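You operate a simulated robot arm through the tools that you are given. There is no shell and no other tool.

Carry out the task below with a simulated two-armed robot. There is one attempt and no reset: what you move stays moved.

## Task
Pump one 20 ml dose of detergent into the teal-band cup.
Fine: set the white knob before you pump; bring the slider back to the middle with the cup in it. Set down upright: what you pick out.

The check looks at the end state, three seconds after you hand in, the way a careful person would. Anything else that was tipped, shoved, dropped, spilled or broken makes it a failure.

## Robot
Two 6-joint arms with fingered hands on one trunk that stands fixed in place. Base frame: the origin is at the foot of the trunk, x ahead of it, y to its left, z up. Units: cm, rad, N and s.
The left shoulder is at [2, 15.7, 82.9], the right one opposite. With the tool pointing down near the work surface each hand reaches from about 34 to 84 cm from the base axis, measured 20 degrees to its own side. Payload 4.1 kg a hand.
The tool frame of a hand sits at the grasp point between the pads (the TCP): z along the fingers, y along the line on which they close. The tips reach 3.3 cm beyond it. Largest opening 11.2 cm; the body of the gripper starts 3.9 cm behind the TCP. The gripper is a hand of 4 fingers: y runs from the thumb to the fingers, the wrist lies at [-1.6, -11.8, -20] in the tool frame, and closing takes about 1.5 s.
Orientation is told as [roll, pitch, yaw] about the base's x, y, z axes, in that order, counted from this pose: with the fingers straight down and the wrist toward the robot, the tool's x, y and z point along [0, 1, 0], [1, 0, 0] and [0, 0, -1] of the base frame.

## Interface
- The arms move only by the tool apply_moves. It takes "left_steps", "right_steps" or both (then of equal length, played together; a hand with none holds still); each is a list of rows, each a list of 7 numbers: the shift along the base's x, y, z in units of 300 mm (1.0 is 300 mm), then the turn, a rotation vector about the base's x, y, z in units of 90 degrees (1.0 is 90 degrees), then the gripper command, from -1 (shut) to 1 (fully open), values between in proportion. In form: [[dx, dy, dz, rx, ry, rz, fingers], ...]. A call has 1 to 20 rows; each row is the pose to reach, as a shift and turn from the pose commanded when the call began. A call with a number of a shift or a turn outside -1 to 1 is refused whole. A row lasts 0.2 s, in which the tool goes at most 5 cm and 0.15 rad; a call with a longer step from one row to the next is refused whole, and so is a gripper value outside its range. Where a pose cannot be reached the arm comes as near as it can. A force on the tool above 40 N (or 10 N above the force at the start of the call, whichever is more), or a blocked arm, ends the call early, and 0.2 s more pass. The fingers move at their own pace (about 7.2 cm/s each) and stop on an object; they squeeze with about 22 N. The grip force told is the motor's: it shows also when the fingers shut on nothing. Time passes only in rows, and 0.2 s behind the last, so rows that repeat a pose let the fingers close. It gives the time, the measured TCP pose, the force on the tool (base axes), the opening and the grip force at its end, in the units of the frame above (readings bear some noise), with the torque about the TCP (base axes, N m) and any sound that the robot's microphone picked up.
- Cameras (640 x 400 px; columns grow to the right, rows downward): "scene" is now at [6.01, -0.97, 145.3]; the picture's right is [-0.02, -1.00, 0.00], its down [-0.63, 0.01, -0.78] and it looks along [0.78, -0.01, -0.63] (base axes); focal length 370 px, centre (320, 200). "left" rides on the left gripper at [-6.6, -8.9, -13] in its tool frame; the picture's right is [-0.79, -0.29, 0.54], its down [0.55, -0.71, 0.44] and it looks along [0.26, 0.64, 0.72] (tool axes); focal length 247 px, centre (320, 200). "right" rides on the right gripper at [6.6, -8.9, -13] in its tool frame; the picture's right is [-0.79, 0.29, -0.54], its down [-0.55, -0.71, 0.44] and it looks along [-0.26, 0.64, 0.72] (tool axes); focal length 247 px, centre (320, 200). There is no depth. A picture from a camera that has moved, and an enlarged one, comes with that camera's place and axes in the base frame and with its lens. The place of the scene camera against the robot may be out by one fixed shift of up to 1.2 cm in any direction.
- capture(camera): a new picture of that camera. No time passes.
- grasp_type(shape, hand): the hand has 4 fingers and takes this shape, open, in about a second: jaw (thumb against the fingers, like two jaws); tri (thumb and two fingers); tip (a fingertip pinch); poke (one finger out to press); point (the index stretched); flat (the hand flat); cup (the hand cupped); fist (a fist). The gripper value then closes the fingers along that shape, each until it touches; the sizes above hold for jaw. It gives what a move gives, with no picture.
- pan_tilt(pan, tilt): turns the head with the scene camera to pan (to the left, within 1.501 rad either way) and tilt (down, from -0.506 to 1.204), counted from straight ahead of the robot. It gives what a move gives.
- inspect(camera, box): a new picture of the part [left, top, right, bottom] of that camera's present view, enlarged. No time passes.
- sign_off(): hands the job in; it is judged then, once.

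Nothing tells you positions but the pictures and the camera data. Unless the task says otherwise, let go and move clear before handing in.

The tools are called after ">>>" by a JSON object that holds its "method" and its "body". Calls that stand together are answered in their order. apply_moves: Moves the arms, as the interface text tells. Its arguments: {"type":"object","properties":{"left_steps":{"type":"array","items":{"type":"array","items":{"type":"number"}}},"right_steps":{"type":"array","items":{"type":"array","items":{"type":"number"}}}},"required":[]} The other tools are called the same way: grasp_type (shape, hand) gives the hand a shape; pan_tilt (pan, tilt) turns the head that bears the scene camera; capture (camera) takes a picture; inspect (camera, box) takes an enlarged picture of a part of a camera's view; sign_off () hands the job in.

At the start:

```text
time: 0.0
left_tcp_pos: [48.0, 22.08, 114.32]
left_orientation: [0.002, 0.0, -0.001]
left_force: [0.1, 0.1, 0.0]
left_wrist_torque: [-0.01, 0.01, 0.02]
left_grip_width: 11.18
left_grip_force: 0.1
left_shape: jaw
right_tcp_pos: [53.61, -22.59, 114.44]
right_orientation: [0.002, 0.0, 0.0]
right_force: [-0.8, 0.4, -1.2]
right_wrist_torque: [-0.03, -0.03, -0.01]
right_grip_width: 11.18
right_grip_force: 0.1
right_shape: jaw
head pan, tilt: [-0.017, 0.675]
```

scene: 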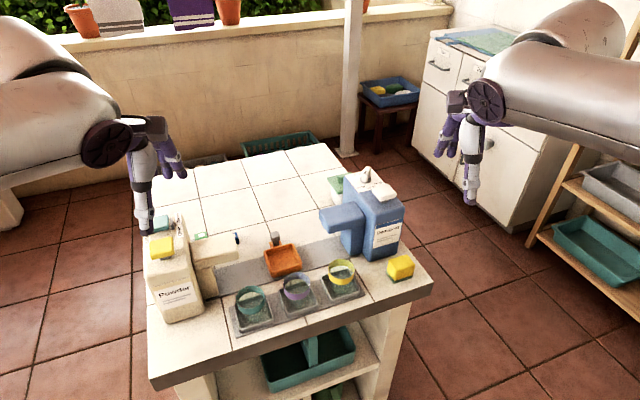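
right: 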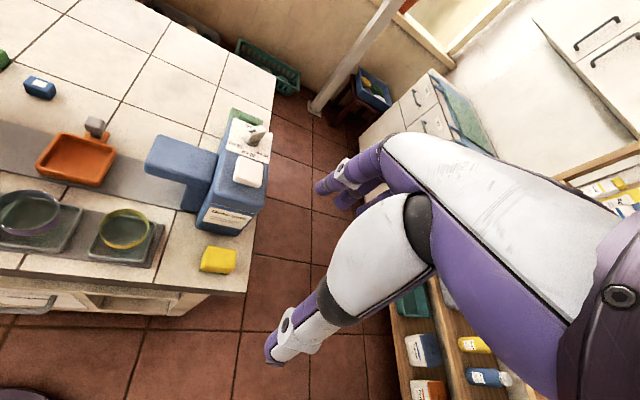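
left: 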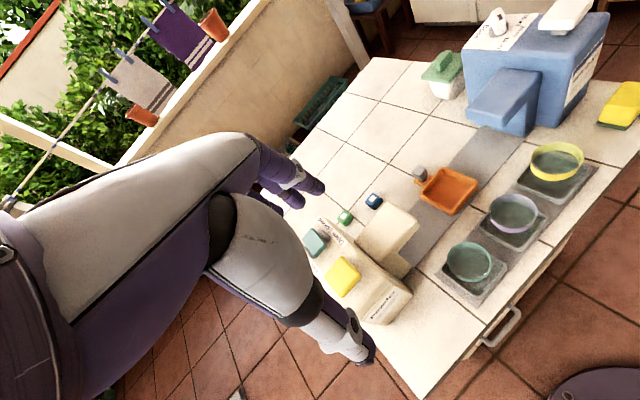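

I see a table with a cream "Powder" dispenser on the left, a blue dispenser on the right, an orange tray slider between them on a rail, and three cups (teal, purple, yellow bands) on coasters in front. I'll look closer before moving.

>>> {"method": "inspect", "body": {"camera": "scene", "box": [130, 190, 290, 340]}}

>>> {"method": "inspect", "body": {"camera": "scene", "box": [260, 150, 440, 310]}}

>>> {"method": "inspect", "body": {"camera": "left", "box": [290, 130, 530, 330]}}

>>> {"method": "inspect", "body": {"camera": "right", "box": [0, 60, 280, 290]}}

>>> {"method": "inspect", "body": {"camera": "left", "box": [400, 0, 640, 150]}}

```text
2.67 times, centred on (210, 265) of scene
camera zoom: at [6.01, -0.97, 145.3], right [-0.02, -1.0, 0.0], down [-0.63, 0.01, -0.78], along [0.78, -0.01, -0.63], focal length 987 px, centre (613, 27)
```

zoom: 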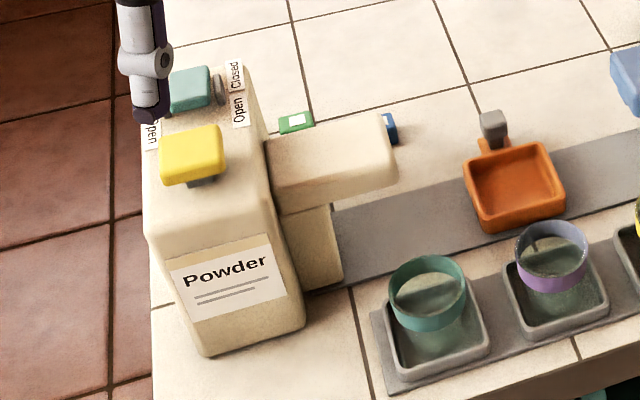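

```text
2.50 times, centred on (350, 230) of scene
camera zoom: at [6.01, -0.97, 145.3], right [-0.02, -1.0, 0.0], down [-0.63, 0.01, -0.78], along [0.78, -0.01, -0.63], focal length 925 px, centre (245, 125)
```

zoom: 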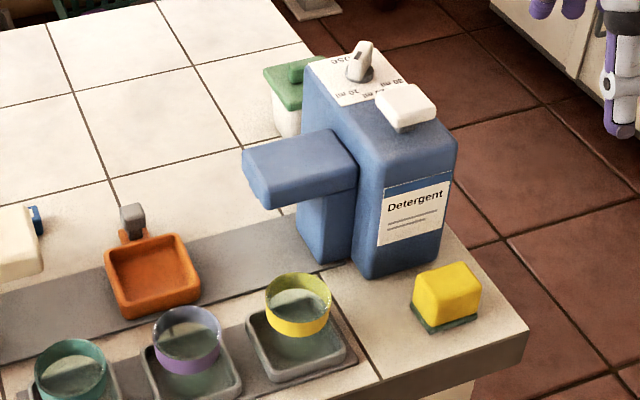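

```text
2.00 times, centred on (410, 230) of left
camera zoom: at [39.19, 15.57, 127.45], right [-0.29, -0.79, -0.54], down [-0.71, 0.55, -0.44], along [0.64, 0.26, -0.72], focal length 494 px, centre (140, 140)
```

zoom: 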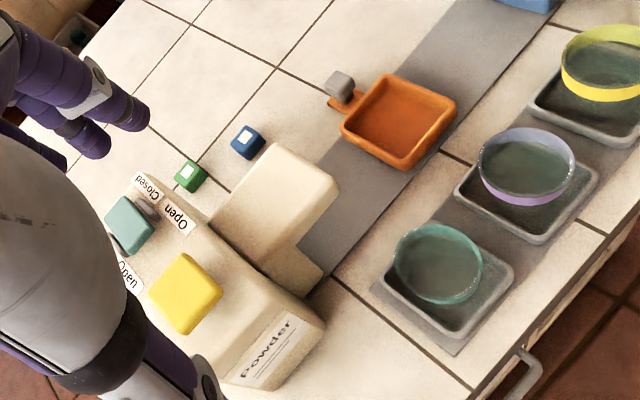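

```text
1.74 times, centred on (140, 175) of right
camera zoom: at [44.68, -16.0, 127.49], right [0.29, -0.79, 0.54], down [-0.71, -0.55, -0.44], along [0.64, -0.26, -0.72], focal length 430 px, centre (633, 244)
```

zoom: 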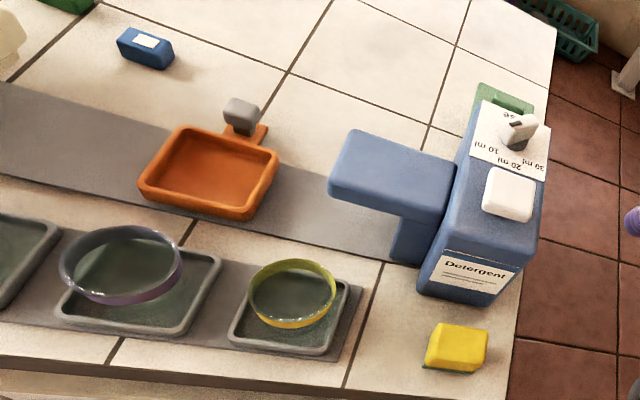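

```text
2.67 times, centred on (520, 75) of left
camera zoom: at [39.19, 15.57, 127.45], right [-0.29, -0.79, -0.54], down [-0.71, 0.55, -0.44], along [0.64, 0.26, -0.72], focal length 659 px, centre (-213, 533)
```

zoom: 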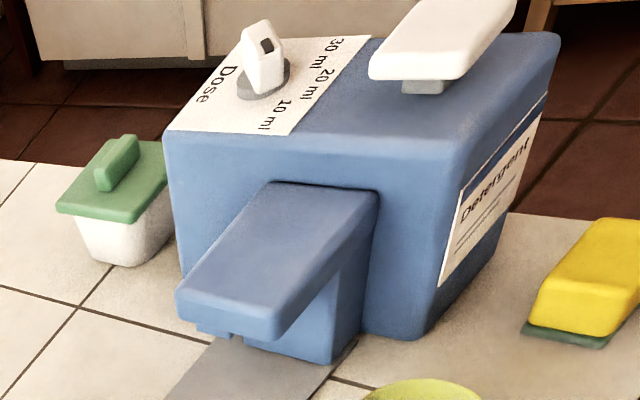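

The table is turned about 20° from my axes. I estimate the teal cup near (49.5, 12.7), its rim at z≈86, and the orange tray near (62.8, 7.5). The detergent bottle top is near z≈95, with its knob around (76, -12). I'll move both hands to safe heights for closer camera views.

>>> {"method": "apply_moves", "body": {"left_steps": [[0.01, -0.05, -0.06, 0, 0, 0, 1], [0.02, -0.1, -0.12, 0, 0, 0, 1], [0.04, -0.16, -0.18, 0, 0, 0, 1], [0.05, -0.2, -0.24, 0, 0, 0, 1], [0.06, -0.25, -0.3, 0, 0, 0, 1], [0.067, -0.27, -0.333, 0, 0, 0, 1], [0.067, -0.27, -0.333, 0, 0, 0, 1]], "right_steps": [[0.1, -0.015, -0.04, 0, 0, 0, 1], [0.2, -0.03, -0.08, 0, 0, 0, 1], [0.3, -0.045, -0.12, 0, 0, 0, 1], [0.4, -0.06, -0.16, 0, 0, 0, 1], [0.5, -0.075, -0.2, 0, 0, 0, 1], [0.61, -0.087, -0.237, 0, 0, 0, 1], [0.61, -0.087, -0.237, 0, 0, 0, 1]]}}

>>> {"method": "capture", "body": {"camera": "right"}}

>>> {"method": "capture", "body": {"camera": "left"}}

>>> {"method": "capture", "body": {"camera": "scene"}}

```text
time: 1.6
left_tcp_pos: [50.01, 14.06, 104.46]
left_orientation: [0.001, -0.001, -0.002]
left_force: [-0.6, -0.5, -0.4]
left_wrist_torque: [0.01, 0.01, 0.01]
left_grip_width: 11.16
left_grip_force: 0.1
left_shape: jaw
right_tcp_pos: [71.93, -25.18, 107.49]
right_orientation: [0.0, 0.002, 0.0]
right_force: [-0.1, 0.1, 0.7]
right_wrist_torque: [0.0, -0.01, 0.02]
right_grip_width: 11.19
right_grip_force: 0.1
right_shape: jaw
head pan, tilt: [-0.017, 0.675]
```

```text
taken
camera right: at [62.97, -18.51, 120.52], right [0.29, -0.79, 0.54], down [-0.71, -0.55, -0.43], along [0.64, -0.26, -0.72], focal length 247 px, centre (320, 200)
```

right: 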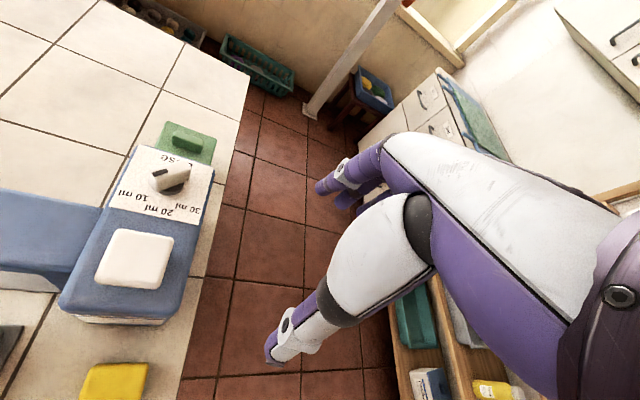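

```text
taken
camera left: at [41.21, 7.6, 117.52], right [-0.29, -0.79, -0.54], down [-0.71, 0.55, -0.44], along [0.64, 0.26, -0.72], focal length 247 px, centre (320, 200)
```

left: 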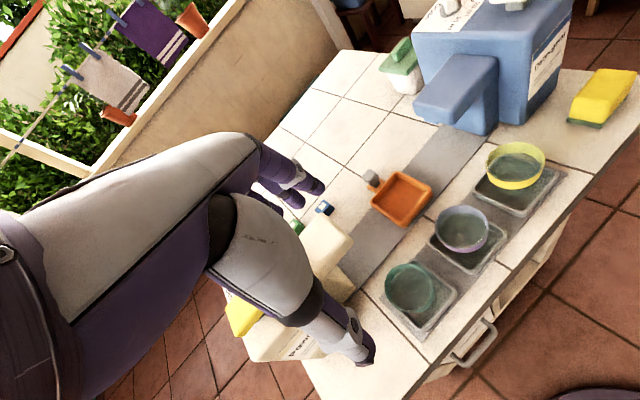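

```text
taken
```

scene: 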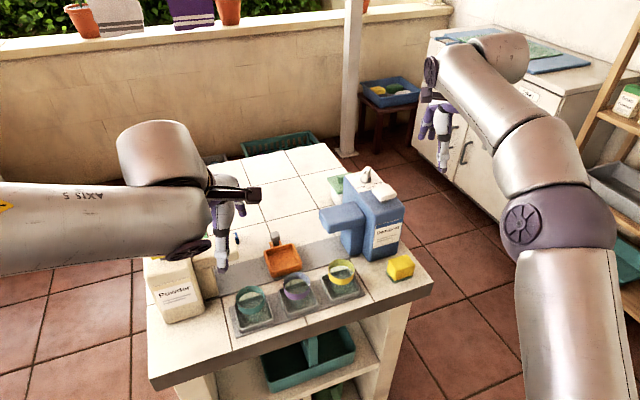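

>>> {"method": "inspect", "body": {"camera": "right", "box": [60, 120, 260, 245]}}

>>> {"method": "inspect", "body": {"camera": "right", "box": [0, 180, 220, 340]}}

>>> {"method": "inspect", "body": {"camera": "left", "box": [330, 130, 570, 350]}}

>>> {"method": "inspect", "body": {"camera": "left", "box": [370, 0, 640, 150]}}

>>> {"method": "inspect", "body": {"camera": "scene", "box": [310, 155, 440, 285]}}

```text
3.20 times, centred on (160, 182) of right
camera zoom: at [62.97, -18.51, 120.52], right [0.29, -0.79, 0.54], down [-0.71, -0.55, -0.43], along [0.64, -0.26, -0.72], focal length 790 px, centre (832, 256)
```

zoom: 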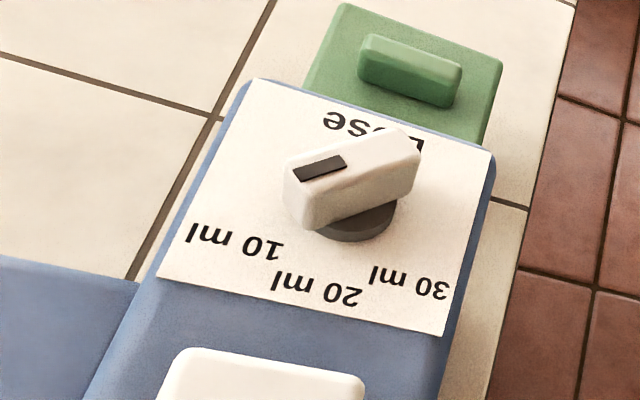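

```text
2.50 times, centred on (110, 260) of right
camera zoom: at [62.97, -18.51, 120.52], right [0.29, -0.79, 0.54], down [-0.71, -0.55, -0.43], along [0.64, -0.26, -0.72], focal length 617 px, centre (845, 50)
```

zoom: 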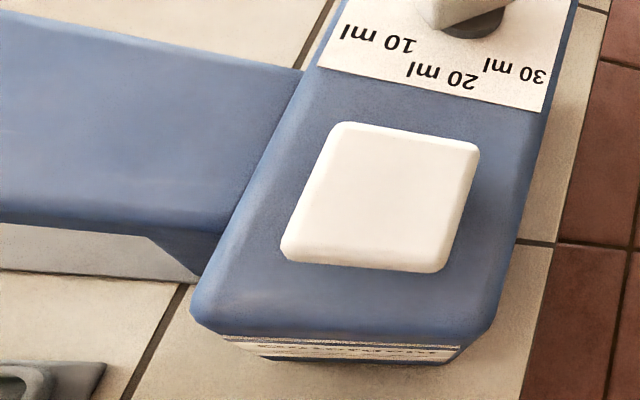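

```text
1.82 times, centred on (450, 240) of left
camera zoom: at [41.21, 7.6, 117.52], right [-0.29, -0.79, -0.54], down [-0.71, 0.55, -0.44], along [0.64, 0.26, -0.72], focal length 449 px, centre (84, 127)
```

zoom: 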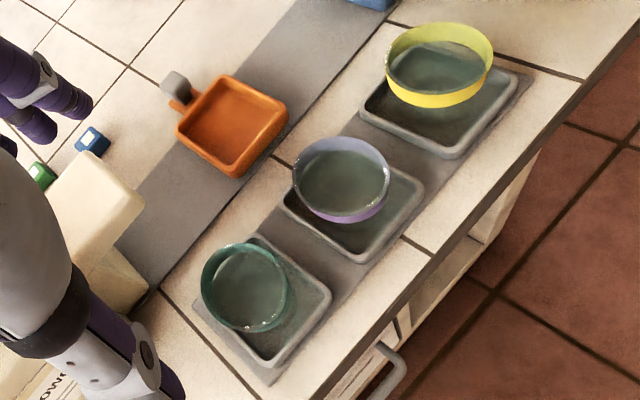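

```text
2.37 times, centred on (505, 75) of left
camera zoom: at [41.21, 7.6, 117.52], right [-0.29, -0.79, -0.54], down [-0.71, 0.55, -0.44], along [0.64, 0.26, -0.72], focal length 585 px, centre (-118, 496)
```

zoom: 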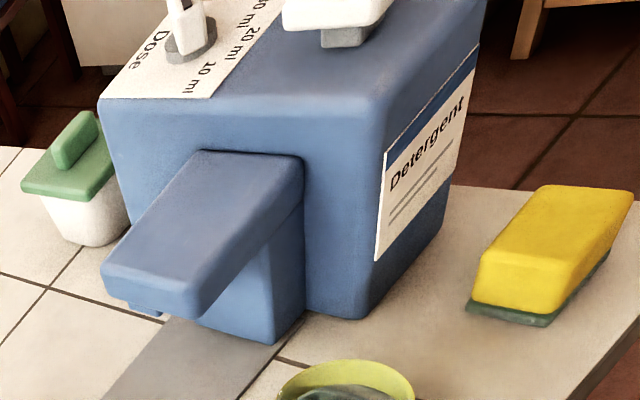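

```text
3.08 times, centred on (375, 220) of scene
camera zoom: at [6.0, -0.96, 145.3], right [-0.02, -1.0, 0.0], down [-0.63, 0.01, -0.78], along [0.78, -0.01, -0.63], focal length 1138 px, centre (151, 138)
```

zoom: 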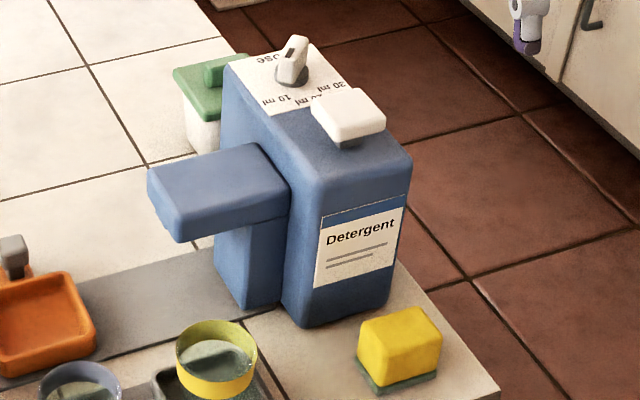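

The knob's black pointer seems to be at 10 ml now, and it needs to go to 20 ml. I'll take tighter zooms to pin down the coordinates.

>>> {"method": "inspect", "body": {"camera": "scene", "box": [330, 160, 410, 210]}}

>>> {"method": "inspect", "body": {"camera": "right", "box": [100, 140, 228, 220]}}

>>> {"method": "inspect", "body": {"camera": "left", "box": [384, 0, 576, 120]}}

>>> {"method": "inspect", "body": {"camera": "left", "box": [360, 160, 456, 220]}}

>>> {"method": "inspect", "body": {"camera": "left", "box": [360, 240, 488, 320]}}

>>> {"method": "inspect", "body": {"camera": "scene", "box": [220, 220, 348, 300]}}

>>> {"method": "inspect", "body": {"camera": "scene", "box": [216, 260, 312, 340]}}

```text
8.00 times, centred on (370, 185) of scene
camera zoom: at [6.0, -0.96, 145.3], right [-0.02, -1.0, 0.0], down [-0.63, 0.01, -0.78], along [0.78, -0.01, -0.63], focal length 2960 px, centre (-80, 320)
```

zoom: 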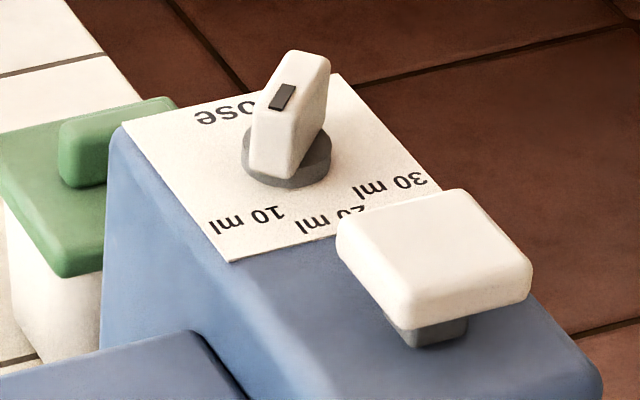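

```text
5.00 times, centred on (164, 180) of right
camera zoom: at [62.97, -18.51, 120.52], right [0.29, -0.79, 0.54], down [-0.71, -0.55, -0.43], along [0.64, -0.26, -0.72], focal length 1235 px, centre (1100, 300)
```

zoom: 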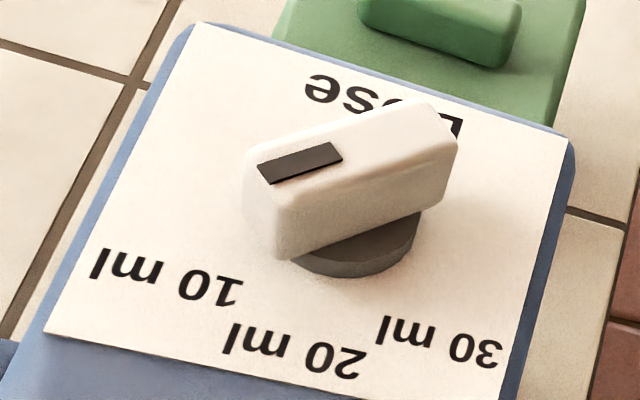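

```text
3.33 times, centred on (480, 60) of left
camera zoom: at [41.21, 7.6, 117.52], right [-0.29, -0.79, -0.54], down [-0.71, 0.55, -0.44], along [0.64, 0.26, -0.72], focal length 823 px, centre (-213, 667)
```

zoom: 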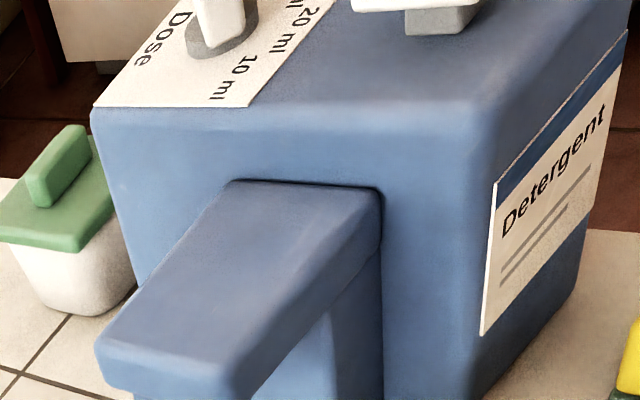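

```text
6.67 times, centred on (408, 190) of left
camera zoom: at [41.21, 7.6, 117.52], right [-0.29, -0.79, -0.54], down [-0.71, 0.55, -0.44], along [0.64, 0.26, -0.72], focal length 1646 px, centre (-267, 267)
```

zoom: 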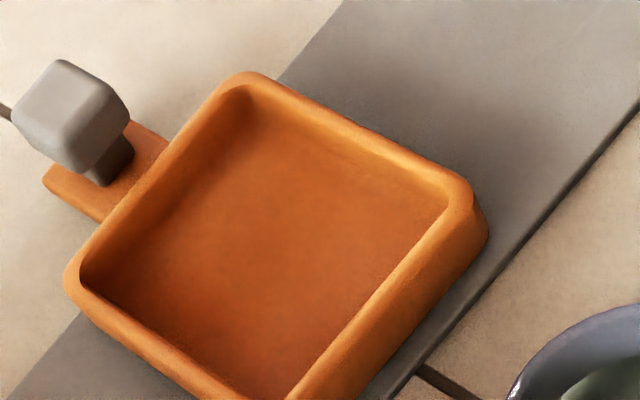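

```text
5.00 times, centred on (424, 280) of left
camera zoom: at [41.21, 7.6, 117.52], right [-0.29, -0.79, -0.54], down [-0.71, 0.55, -0.44], along [0.64, 0.26, -0.72], focal length 1235 px, centre (-200, -200)
```

zoom: 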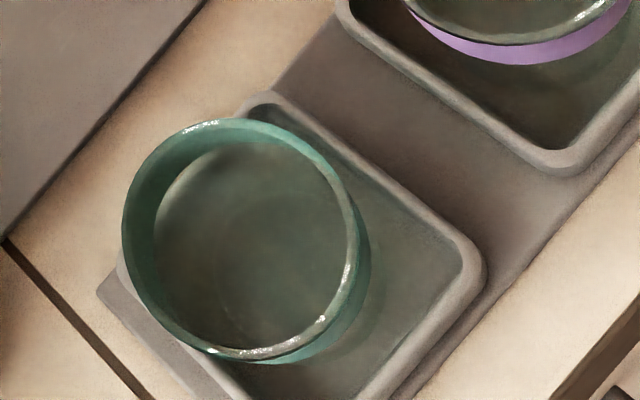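

```text
5.00 times, centred on (284, 260) of scene
camera zoom: at [6.0, -0.96, 145.3], right [-0.02, -1.0, 0.0], down [-0.63, 0.01, -0.78], along [0.78, -0.01, -0.63], focal length 1850 px, centre (500, -100)
```

zoom: 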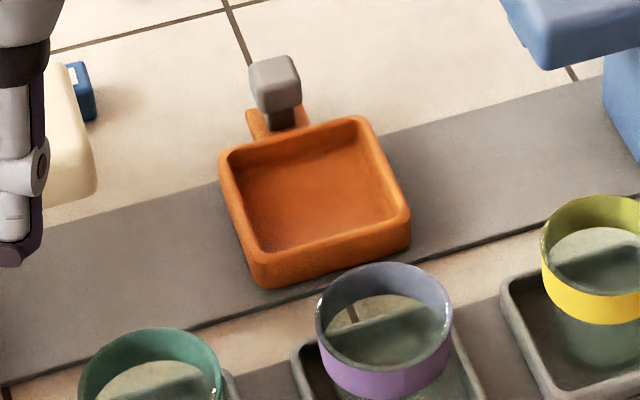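

```text
5.00 times, centred on (264, 300) of scene
camera zoom: at [6.0, -0.96, 145.3], right [-0.02, -1.0, 0.0], down [-0.63, 0.01, -0.78], along [0.78, -0.01, -0.63], focal length 1850 px, centre (600, -300)
```

zoom: 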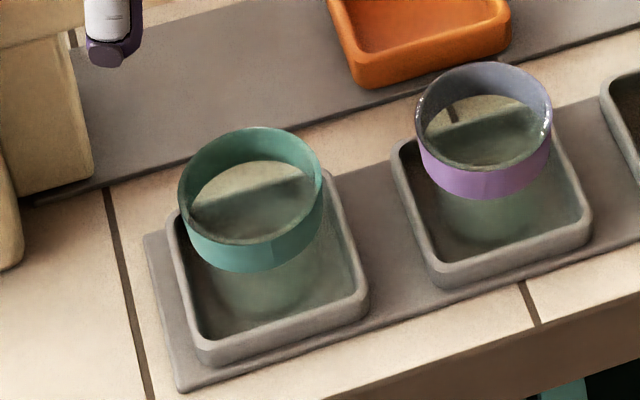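

The tray rail, bottle and cup line all run about 20° off my y axis. The knob's centre is about (75.7, -12.0), and its pointer needs to turn about +45° (counterclockwise from above) to reach 20 ml. Before planning contact, I'll shape the right hand into "poke" and look at both the fingers and the arm layout.

>>> {"method": "grasp_type", "body": {"shape": "poke", "hand": "right"}}

>>> {"method": "capture", "body": {"camera": "right"}}

>>> {"method": "inspect", "body": {"camera": "scene", "box": [400, 20, 560, 120]}}

>>> {"method": "capture", "body": {"camera": "left"}}

```text
time: 2.5
left_tcp_pos: [49.99, 14.05, 104.45]
left_orientation: [0.0, 0.0, -0.001]
left_force: [0.1, -0.1, -0.9]
left_wrist_torque: [-0.01, 0.0, 0.02]
left_grip_width: 11.17
left_grip_force: 0.0
left_shape: jaw
right_tcp_pos: [71.87, -25.2, 107.48]
right_orientation: [-0.001, 0.0, -0.001]
right_force: [-0.6, 0.0, -0.1]
right_wrist_torque: [0.04, -0.01, 0.03]
right_grip_width: 0.03
right_grip_force: 0.0
right_shape: poke
head pan, tilt: [-0.017, 0.675]
```

```text
taken
camera right: at [62.97, -18.51, 120.56], right [0.29, -0.79, 0.54], down [-0.71, -0.55, -0.44], along [0.64, -0.26, -0.72], focal length 247 px, centre (320, 200)
```

right: 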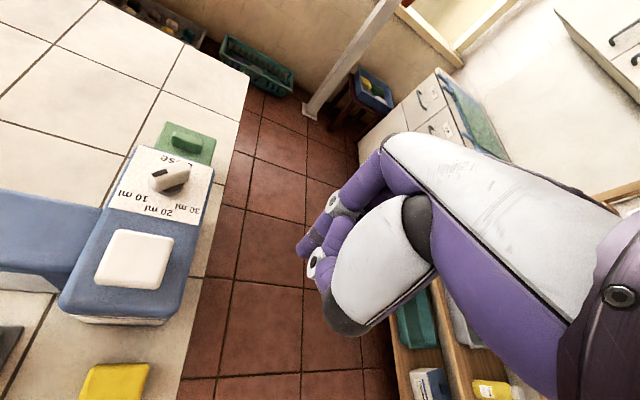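

```text
4.00 times, centred on (480, 70) of scene
camera zoom: at [6.01, -0.97, 145.3], right [-0.02, -1.0, 0.0], down [-0.63, 0.01, -0.78], along [0.78, -0.01, -0.63], focal length 1480 px, centre (-320, 720)
```

zoom: 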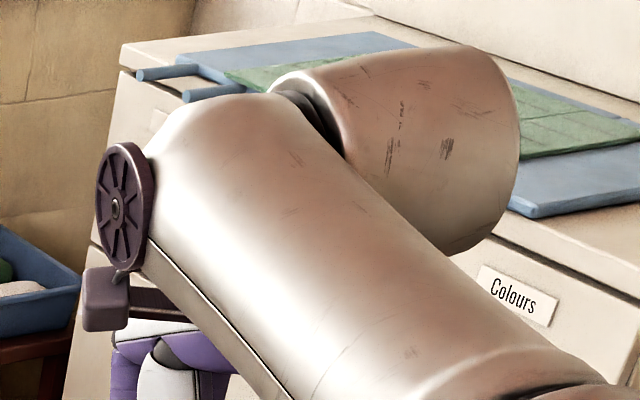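

```text
taken
camera left: at [41.22, 7.62, 117.54], right [-0.29, -0.79, -0.54], down [-0.71, 0.55, -0.44], along [0.64, 0.26, -0.72], focal length 247 px, centre (320, 200)
```

left: 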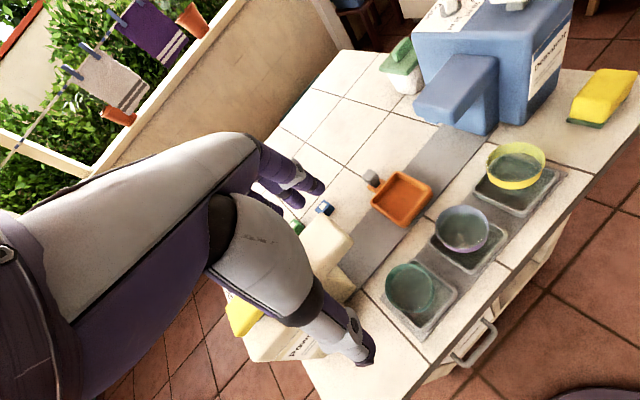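

The poke shape leaves the index finger extended and the others curled. I'll zoom in on that finger and pan the head to see how the forearms lie.

>>> {"method": "inspect", "body": {"camera": "right", "box": [250, 130, 442, 250]}}

>>> {"method": "inspect", "body": {"camera": "right", "box": [250, 220, 442, 340]}}

>>> {"method": "pan_tilt", "body": {"pan": 0.7, "tilt": 0.6}}

>>> {"method": "capture", "body": {"camera": "scene"}}

```text
3.33 times, centred on (346, 190) of right
camera zoom: at [62.97, -18.51, 120.56], right [0.29, -0.79, 0.54], down [-0.71, -0.55, -0.44], along [0.64, -0.26, -0.72], focal length 823 px, centre (233, 233)
```

zoom: 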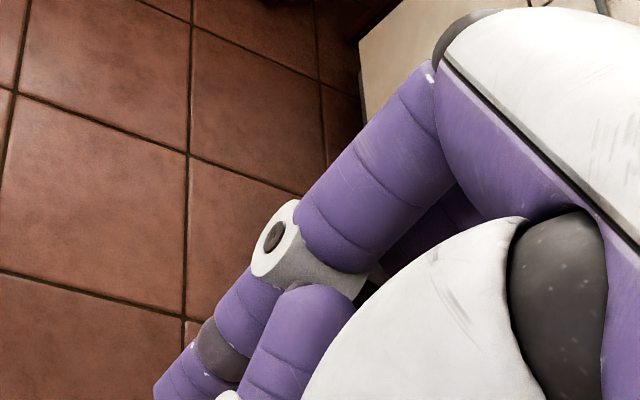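

```text
3.33 times, centred on (346, 280) of right
camera zoom: at [62.97, -18.51, 120.56], right [0.29, -0.79, 0.54], down [-0.71, -0.55, -0.44], along [0.64, -0.26, -0.72], focal length 823 px, centre (233, -67)
```

zoom: 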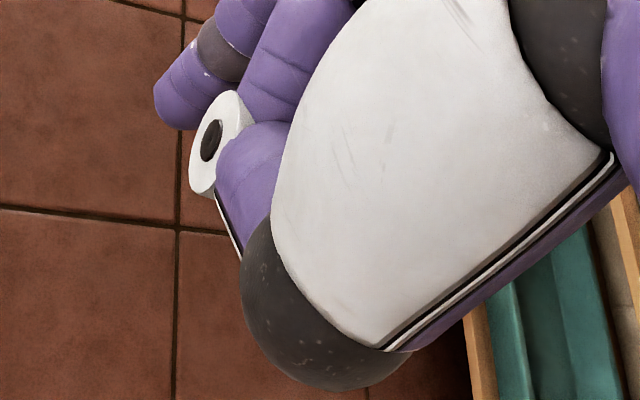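

```text
time: 3.6
left_tcp_pos: [50.18, 14.02, 104.52]
left_orientation: [0.001, 0.0, 0.0]
left_force: [-0.1, 1.3, -0.2]
left_wrist_torque: [-0.01, 0.01, 0.0]
left_grip_width: 11.16
left_grip_force: 0.1
left_shape: jaw
right_tcp_pos: [71.95, -25.08, 107.56]
right_orientation: [0.0, -0.001, 0.0]
right_force: [0.6, 0.6, -0.1]
right_wrist_torque: [0.01, -0.01, 0.0]
right_grip_width: 0.0
right_grip_force: 0.0
right_shape: poke
head pan, tilt: [0.7, 0.6]
```

```text
taken
```

scene: 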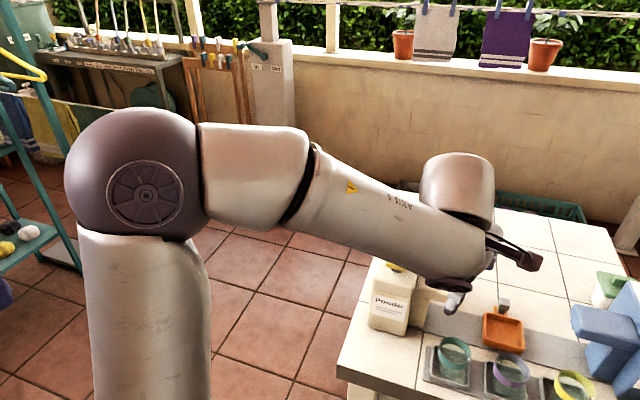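

The elbow and forearm ride well above the table, so they're clear. I'll return the head to its starting view and bring the right index finger to hover above and to the left of the knob.

>>> {"method": "pan_tilt", "body": {"pan": -0.017, "tilt": 0.675}}

>>> {"method": "apply_moves", "body": {"right_steps": [[0.02, 0.08, -0.015, 0, 0, 0, 1], [0.04, 0.17, -0.03, 0, 0, 0, 1], [0.06, 0.26, -0.05, 0, 0, 0, 1], [0.08, 0.35, -0.07, 0, 0, 0, 1], [0.1, 0.44, -0.09, 0, 0, 0, 1], [0.117, 0.52, -0.103, 0, 0, 0, 1], [0.117, 0.52, -0.103, 0, 0, 0, 1], [0.117, 0.52, -0.103, 0, 0, 0, 1]]}}

>>> {"method": "inspect", "body": {"camera": "scene", "box": [300, 120, 460, 220]}}

>>> {"method": "capture", "body": {"camera": "right"}}

>>> {"method": "capture", "body": {"camera": "left"}}

```text
time: 4.7
left_tcp_pos: [50.03, 14.22, 104.49]
left_orientation: [0.0, 0.0, 0.0]
left_force: [-0.1, -0.2, 0.2]
left_wrist_torque: [-0.03, -0.01, 0.04]
left_grip_width: 11.18
left_grip_force: 0.2
left_shape: jaw
right_tcp_pos: [71.87, -25.12, 107.54]
right_orientation: [0.0, -0.001, 0.0]
right_force: [0.3, -0.1, 0.4]
right_wrist_torque: [-0.03, 0.0, -0.02]
right_grip_width: 0.0
right_grip_force: 0.1
right_shape: poke
head pan, tilt: [-0.017, 0.675]
```

```text
time: 6.5
left_tcp_pos: [50.01, 14.14, 104.46]
left_orientation: [-0.002, 0.0, 0.0]
left_force: [-0.5, -0.1, 0.4]
left_wrist_torque: [0.02, 0.0, 0.04]
left_grip_width: 11.18
left_grip_force: 0.1
left_shape: jaw
right_tcp_pos: [74.31, -9.71, 103.54]
right_orientation: [-0.001, 0.002, -0.001]
right_force: [-0.6, -0.6, 0.3]
right_wrist_torque: [0.01, -0.01, -0.03]
right_grip_width: 0.01
right_grip_force: 0.0
right_shape: poke
right hand out of reach, approached as far as the arm can: row 5, 6, 7, 8
head pan, tilt: [-0.017, 0.675]
```

```text
4.00 times, centred on (380, 170) of scene
camera zoom: at [5.99, -0.98, 145.31], right [-0.02, -1.0, 0.0], down [-0.62, 0.01, -0.78], along [0.78, -0.01, -0.63], focal length 1480 px, centre (80, 320)
```

zoom: 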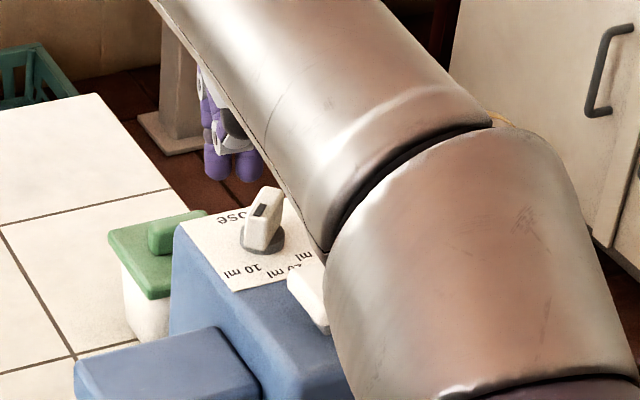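

```text
taken
camera right: at [65.41, -3.01, 116.67], right [0.29, -0.79, 0.54], down [-0.71, -0.55, -0.44], along [0.64, -0.26, -0.72], focal length 247 px, centre (320, 200)
```

right: 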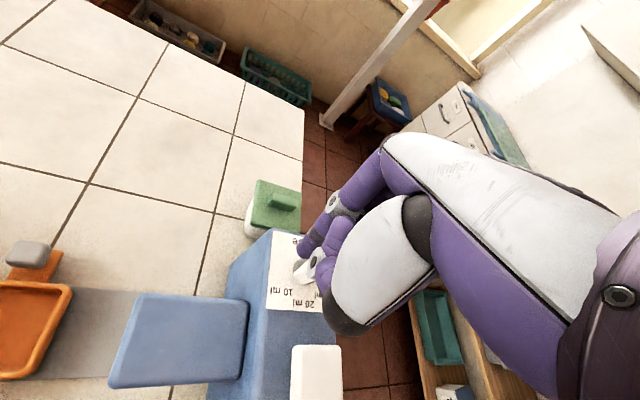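

```text
taken
camera left: at [41.2, 7.61, 117.54], right [-0.29, -0.79, -0.54], down [-0.71, 0.55, -0.44], along [0.64, 0.26, -0.72], focal length 247 px, centre (320, 200)
```

left: 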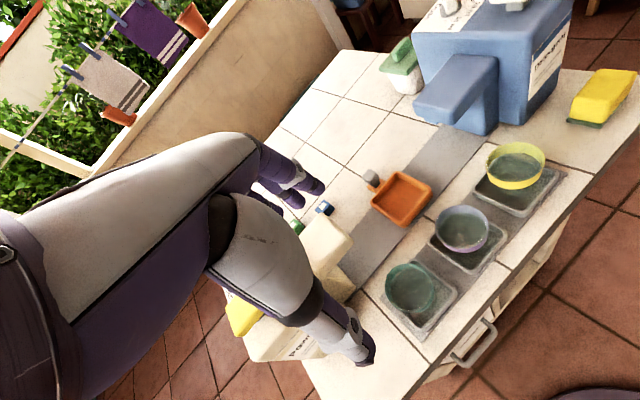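

The right arm is just at its reach limit at this height, and going lower will give more reach. I'll check where the fingertip sits relative to the knob.

>>> {"method": "inspect", "body": {"camera": "right", "box": [240, 200, 368, 280]}}

>>> {"method": "inspect", "body": {"camera": "scene", "box": [330, 130, 394, 170]}}

```text
5.00 times, centred on (304, 240) of right
camera zoom: at [65.41, -3.01, 116.67], right [0.29, -0.79, 0.54], down [-0.71, -0.55, -0.44], along [0.64, -0.26, -0.72], focal length 1235 px, centre (400, 0)
```

zoom: 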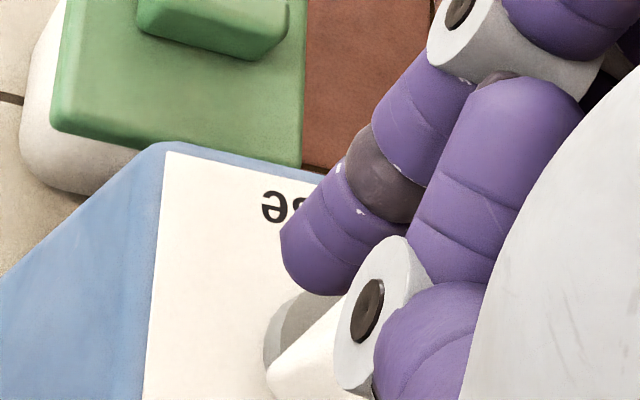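

```text
10.00 times, centred on (362, 150) of scene
camera zoom: at [5.99, -0.98, 145.31], right [-0.02, -1.0, 0.0], down [-0.62, 0.01, -0.78], along [0.78, -0.01, -0.63], focal length 3700 px, centre (-100, 700)
```

zoom: 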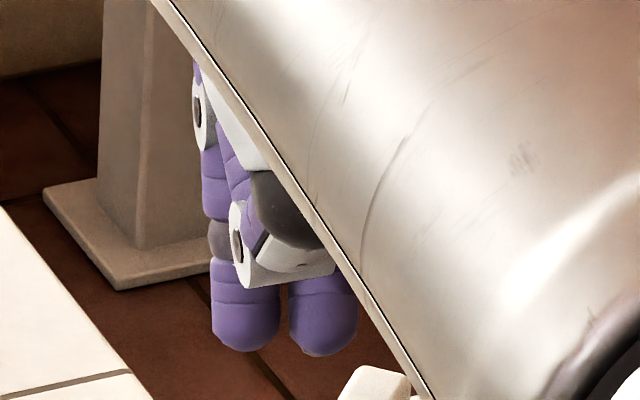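

In the scene zoom I can see two fingertips rather than one, so I want a side view of the right hand before any contact. I'll tilt the left hand's camera toward it.

>>> {"method": "apply_moves", "body": {"left_steps": [[0, -0.05, 0.03, 0, -0.06, 0, 1], [0, -0.1, 0.06, 0, -0.12, 0, 1], [0, -0.15, 0.09, 0, -0.18, 0, 1], [0, -0.2, 0.117, 0, -0.2546, 0, 1], [0, -0.2, 0.117, 0, -0.2546, 0, 1]]}}

>>> {"method": "capture", "body": {"camera": "left"}}

```text
time: 7.7
left_tcp_pos: [49.76, 7.93, 107.9]
left_orientation: [-0.001, -0.4, 0.0]
left_force: [0.5, 0.4, 0.2]
left_wrist_torque: [-0.02, 0.01, -0.02]
left_grip_width: 11.13
left_grip_force: 0.0
left_shape: jaw
right_tcp_pos: [74.23, -9.62, 103.61]
right_orientation: [-0.001, 0.0, 0.002]
right_force: [-0.5, 0.6, -1.2]
right_wrist_torque: [0.0, 0.01, -0.02]
right_grip_width: 0.03
right_grip_force: 0.0
right_shape: poke
head pan, tilt: [-0.017, 0.675]
```

```text
taken
camera left: at [36.52, 1.38, 116.37], right [-0.05, -0.79, -0.61], down [-0.48, 0.55, -0.68], along [0.87, 0.26, -0.41], focal length 247 px, centre (320, 200)
```

left: 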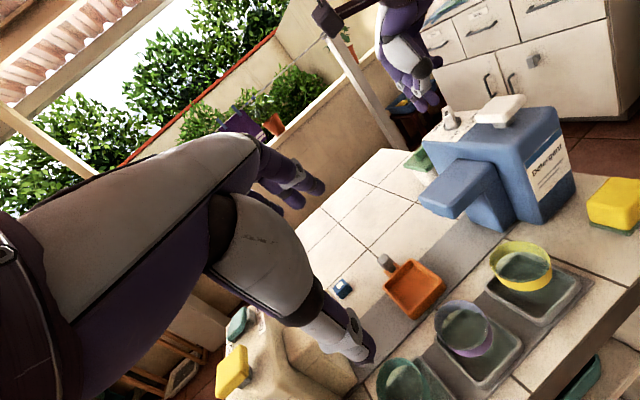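

>>> {"method": "inspect", "body": {"camera": "left", "box": [360, 40, 520, 140]}}

>>> {"method": "inspect", "body": {"camera": "left", "box": [380, 100, 604, 240]}}

```text
4.00 times, centred on (440, 90) of left
camera zoom: at [36.52, 1.38, 116.37], right [-0.05, -0.79, -0.61], down [-0.48, 0.55, -0.68], along [0.87, 0.26, -0.41], focal length 988 px, centre (-160, 640)
```

zoom: 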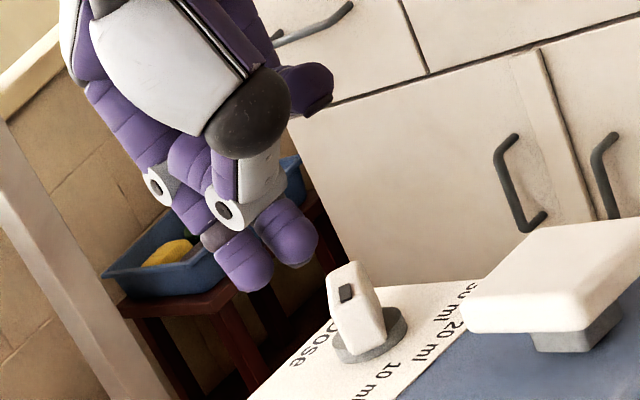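

```text
2.86 times, centred on (492, 170) of left
camera zoom: at [36.52, 1.38, 116.37], right [-0.05, -0.79, -0.61], down [-0.48, 0.55, -0.68], along [0.87, 0.26, -0.41], focal length 706 px, centre (-171, 286)
```

zoom: 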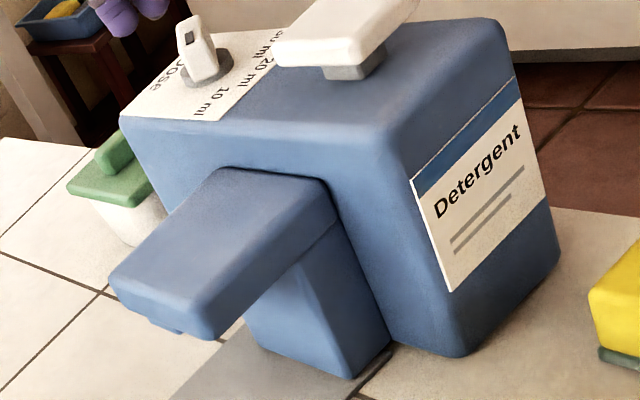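

The poke shape puts two fingertips side by side near the TCP axis, about 0.9 cm to either side of it. I'll use the right-hand tip to push the pointer, and come down slightly first to get back inside reach and check the pose.

>>> {"method": "apply_moves", "body": {"right_steps": [[-0.005, 0.01, -0.04, 0, 0, 0, 1], [-0.01, 0.02, -0.08, 0, 0, 0, 1], [-0.01, 0.025, -0.1, 0, 0, 0, 1], [-0.01, 0.025, -0.1, 0, 0, 0, 1]]}}

>>> {"method": "inspect", "body": {"camera": "left", "box": [380, 60, 508, 140]}}

>>> {"method": "inspect", "body": {"camera": "scene", "box": [330, 150, 410, 200]}}

>>> {"method": "inspect", "body": {"camera": "right", "box": [240, 220, 368, 300]}}

```text
time: 8.7
left_tcp_pos: [49.8, 7.98, 107.86]
left_orientation: [0.0, -0.4, 0.0]
left_force: [-0.1, 0.6, 0.4]
left_wrist_torque: [-0.04, 0.02, -0.03]
left_grip_width: 11.18
left_grip_force: 0.1
left_shape: jaw
right_tcp_pos: [74.05, -8.86, 100.78]
right_orientation: [0.0, 0.001, 0.001]
right_force: [0.1, 0.3, 0.4]
right_wrist_torque: [0.0, 0.01, 0.03]
right_grip_width: 0.01
right_grip_force: 0.0
right_shape: poke
head pan, tilt: [-0.017, 0.675]
```

```text
5.00 times, centred on (444, 100) of left
camera zoom: at [36.54, 1.4, 116.37], right [-0.05, -0.79, -0.61], down [-0.48, 0.55, -0.68], along [0.87, 0.26, -0.41], focal length 1235 px, centre (-300, 700)
```

zoom: 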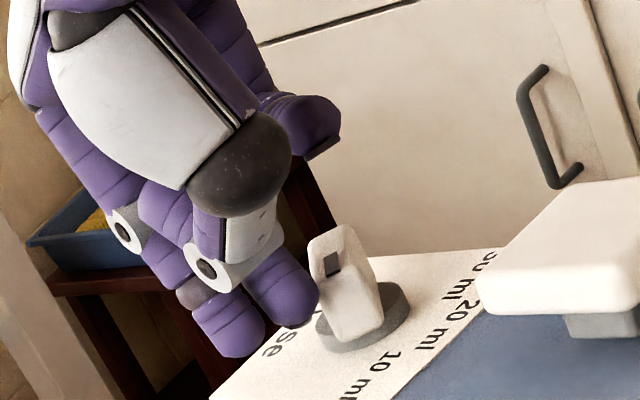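

```text
8.00 times, centred on (370, 175) of scene
camera zoom: at [6.02, -0.97, 145.31], right [-0.02, -1.0, 0.0], down [-0.63, 0.01, -0.78], along [0.78, -0.01, -0.63], focal length 2960 px, centre (-80, 400)
```

zoom: 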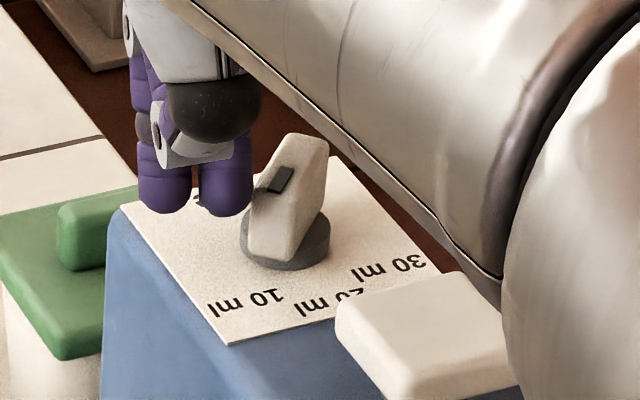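

```text
5.00 times, centred on (304, 260) of right
camera zoom: at [65.15, -2.25, 113.74], right [0.29, -0.79, 0.54], down [-0.71, -0.55, -0.44], along [0.64, -0.26, -0.72], focal length 1235 px, centre (400, -100)
```

zoom: 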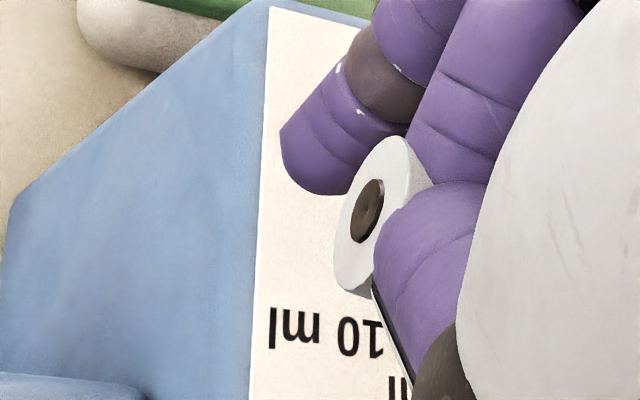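

Commanded poses clamp to the reachable pose, so shifts are measured from here. The right tip is at about (74.0, -9.7, 97.6). I'll lower it 1.4 cm beside the pointer and push toward -y in small increments, stopping short of the target to check.

>>> {"method": "apply_moves", "body": {"right_steps": [[0.005, 0.0, -0.02, 0, 0, 0, 1], [0.01, 0.0, -0.045, 0, 0, 0, 1], [0.01, 0.0, -0.045, 0, 0, 0, 1], [0.01, -0.01, -0.045, 0, 0, 0, 1], [0.01, -0.02, -0.045, 0, 0, 0, 1], [0.01, -0.03, -0.045, 0, 0, 0, 1], [0.01, -0.04, -0.045, 0, 0, 0, 1], [0.01, -0.04, -0.045, 0, 0, 0, 1]]}}

>>> {"method": "inspect", "body": {"camera": "left", "box": [380, 60, 508, 140]}}

>>> {"method": "inspect", "body": {"camera": "scene", "box": [330, 160, 410, 210]}}

```text
time: 10.5
left_tcp_pos: [49.75, 7.97, 107.89]
left_orientation: [0.0, -0.4, -0.002]
left_force: [-0.2, -0.5, 0.4]
left_wrist_torque: [-0.02, -0.03, 0.03]
left_grip_width: 11.15
left_grip_force: 0.1
left_shape: jaw
right_tcp_pos: [74.4, -10.13, 99.69]
right_orientation: [0.0, -0.004, -0.003]
right_force: [-1.6, 7.9, 10.1]
right_wrist_torque: [0.0, -0.06, 0.03]
right_grip_width: 0.0
right_grip_force: 0.0
right_shape: poke
head pan, tilt: [-0.017, 0.675]
```

```text
5.00 times, centred on (444, 100) of left
camera zoom: at [36.52, 1.4, 116.38], right [-0.05, -0.79, -0.61], down [-0.48, 0.55, -0.68], along [0.87, 0.26, -0.41], focal length 1235 px, centre (-300, 700)
```

zoom: 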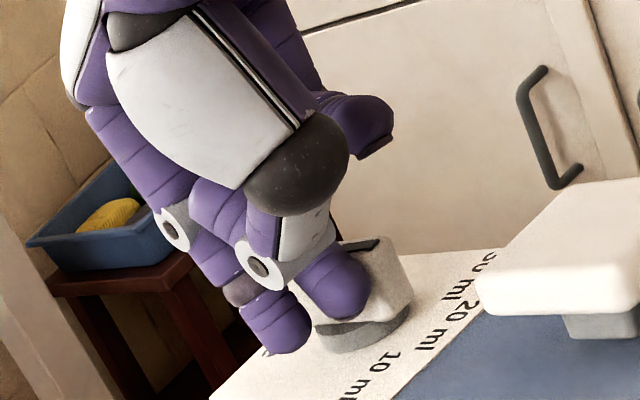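

```text
8.00 times, centred on (370, 185) of scene
camera zoom: at [5.98, -0.95, 145.31], right [-0.02, -1.0, 0.0], down [-0.62, 0.01, -0.78], along [0.78, -0.01, -0.63], focal length 2960 px, centre (-80, 320)
```

zoom: 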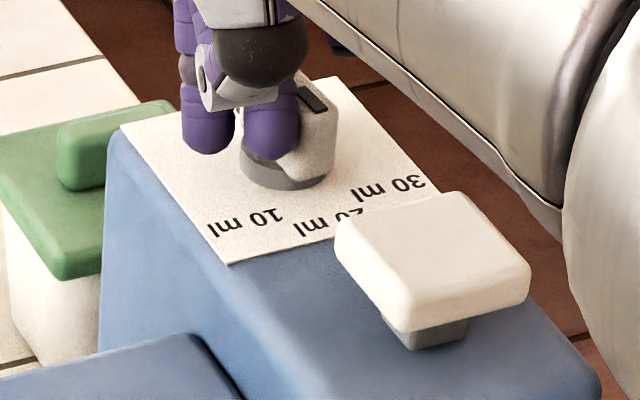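

The pointer has turned, and the tip is touching the knob's disc lightly (10 N upward). I'll back off to the left and up for an unobstructed view.

>>> {"method": "apply_moves", "body": {"right_steps": [[0.0, 0.01, 0.01, 0, 0, 0, 1], [0.0, 0.025, 0.02, 0, 0, 0, 1], [0.0, 0.05, 0.06, 0, 0, 0, 1], [0.0, 0.1, 0.1, 0, 0, 0, 1], [-0.03, 0.17, 0.12, 0, 0, 0, 1], [-0.03, 0.17, 0.12, 0, 0, 0, 1]]}}

>>> {"method": "inspect", "body": {"camera": "left", "box": [380, 60, 508, 140]}}

>>> {"method": "inspect", "body": {"camera": "scene", "box": [330, 160, 410, 210]}}

>>> {"method": "inspect", "body": {"camera": "right", "box": [240, 220, 368, 300]}}

```text
time: 11.9
left_tcp_pos: [49.74, 7.72, 107.75]
left_orientation: [-0.002, -0.4, 0.001]
left_force: [-0.2, 1.0, 0.4]
left_wrist_torque: [-0.02, -0.06, -0.03]
left_grip_width: 11.2
left_grip_force: 0.0
left_shape: jaw
right_tcp_pos: [73.73, -4.68, 103.03]
right_orientation: [-0.001, 0.0, 0.001]
right_force: [0.7, -0.2, -0.8]
right_wrist_torque: [0.02, 0.0, 0.03]
right_grip_width: 0.0
right_grip_force: 0.0
right_shape: poke
head pan, tilt: [-0.017, 0.675]
```

```text
5.00 times, centred on (444, 100) of left
camera zoom: at [36.55, 1.4, 116.37], right [-0.05, -0.79, -0.61], down [-0.48, 0.55, -0.68], along [0.87, 0.26, -0.41], focal length 1235 px, centre (-300, 700)
```

zoom: 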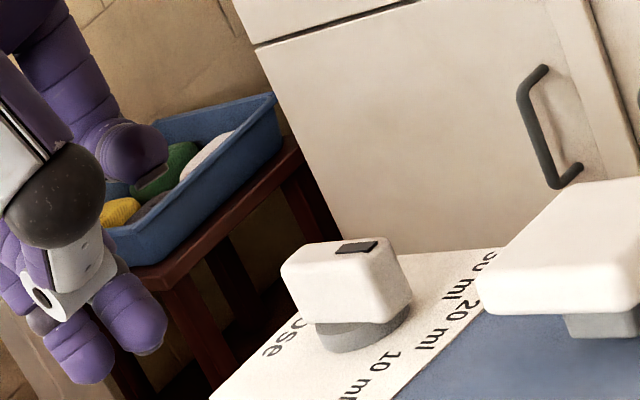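

```text
8.00 times, centred on (370, 185) of scene
camera zoom: at [6.02, -0.97, 145.31], right [-0.02, -1.0, 0.0], down [-0.63, 0.01, -0.78], along [0.78, -0.01, -0.63], focal length 2960 px, centre (-80, 320)
```

zoom: 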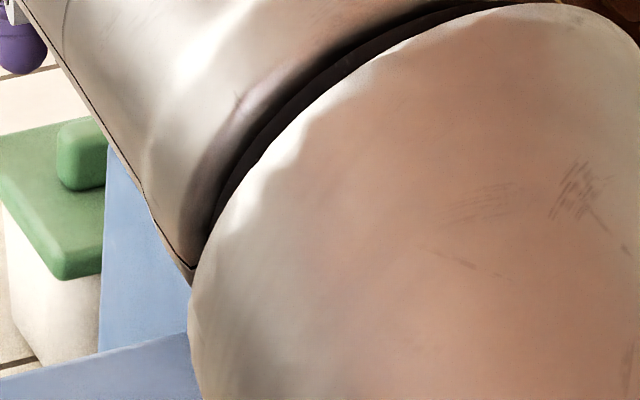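

```text
5.00 times, centred on (304, 260) of right
camera zoom: at [64.75, 1.87, 116.08], right [0.29, -0.79, 0.54], down [-0.71, -0.55, -0.44], along [0.64, -0.26, -0.72], focal length 1235 px, centre (400, -100)
```

zoom: 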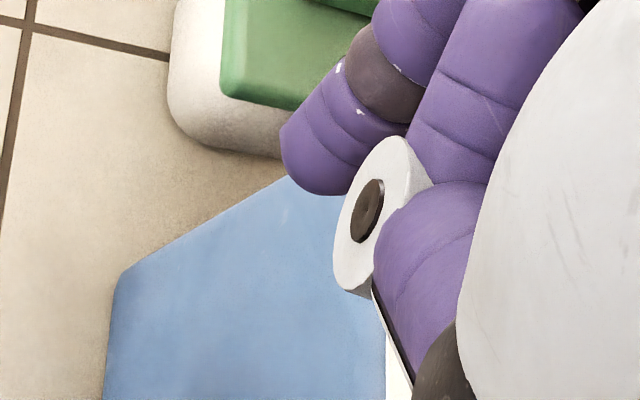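

The pointer now seems to face roughly toward me, near 20 ml. I'll move the right hand back to its earlier viewing spot to measure the angle accurately.

>>> {"method": "apply_moves", "body": {"right_steps": [[-0.02, 0.0, 0.06, 0, 0, 0, 1], [-0.03, -0.04, 0.12, 0, 0, 0, 1], [-0.04, -0.15, 0.15, 0, 0, 0, 1], [-0.05, -0.28, 0.15, 0, 0, 0, 1], [-0.06, -0.41, 0.15, 0, 0, 0, 1], [-0.06, -0.54, 0.15, 0, 0, 0, 1], [-0.06, -0.683, 0.15, 0, 0, 0, 1], [-0.06, -0.683, 0.15, 0, 0, 0, 1]]}}

>>> {"method": "inspect", "body": {"camera": "right", "box": [100, 140, 228, 220]}}

>>> {"method": "inspect", "body": {"camera": "scene", "box": [330, 160, 410, 210]}}

```text
time: 13.7
left_tcp_pos: [49.75, 7.88, 107.87]
left_orientation: [0.0, -0.401, 0.001]
left_force: [-0.1, 0.5, 0.2]
left_wrist_torque: [0.0, 0.02, -0.01]
left_grip_width: 11.18
left_grip_force: 0.1
left_shape: jaw
right_tcp_pos: [71.68, -25.29, 107.59]
right_orientation: [0.001, 0.001, 0.0]
right_force: [-0.2, 0.1, -0.9]
right_wrist_torque: [0.0, 0.01, 0.03]
right_grip_width: 0.02
right_grip_force: 0.1
right_shape: poke
right hand out of reach, approached as far as the arm can: row 2
head pan, tilt: [-0.017, 0.675]
```

```text
5.00 times, centred on (164, 180) of right
camera zoom: at [62.77, -18.56, 120.67], right [0.29, -0.79, 0.54], down [-0.71, -0.55, -0.44], along [0.64, -0.26, -0.72], focal length 1235 px, centre (1100, 300)
```

zoom: 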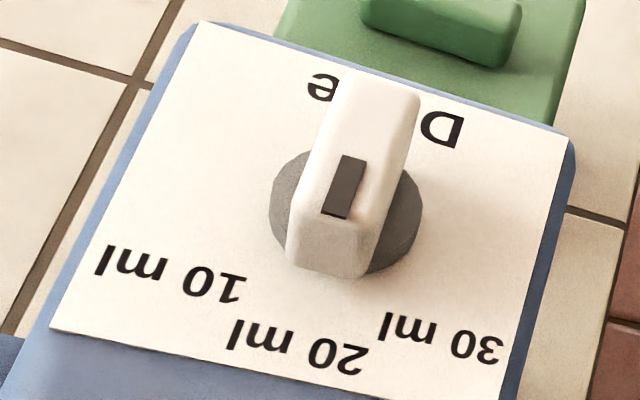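

```text
8.00 times, centred on (370, 185) of scene
camera zoom: at [6.01, -0.96, 145.31], right [-0.02, -1.0, 0.0], down [-0.63, 0.01, -0.78], along [0.78, -0.01, -0.63], focal length 2960 px, centre (-80, 320)
```

zoom: 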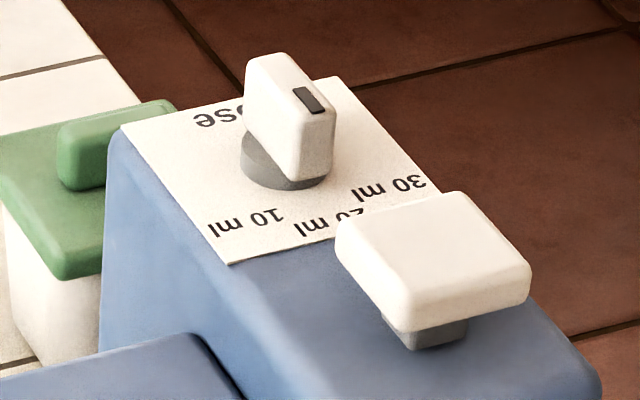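

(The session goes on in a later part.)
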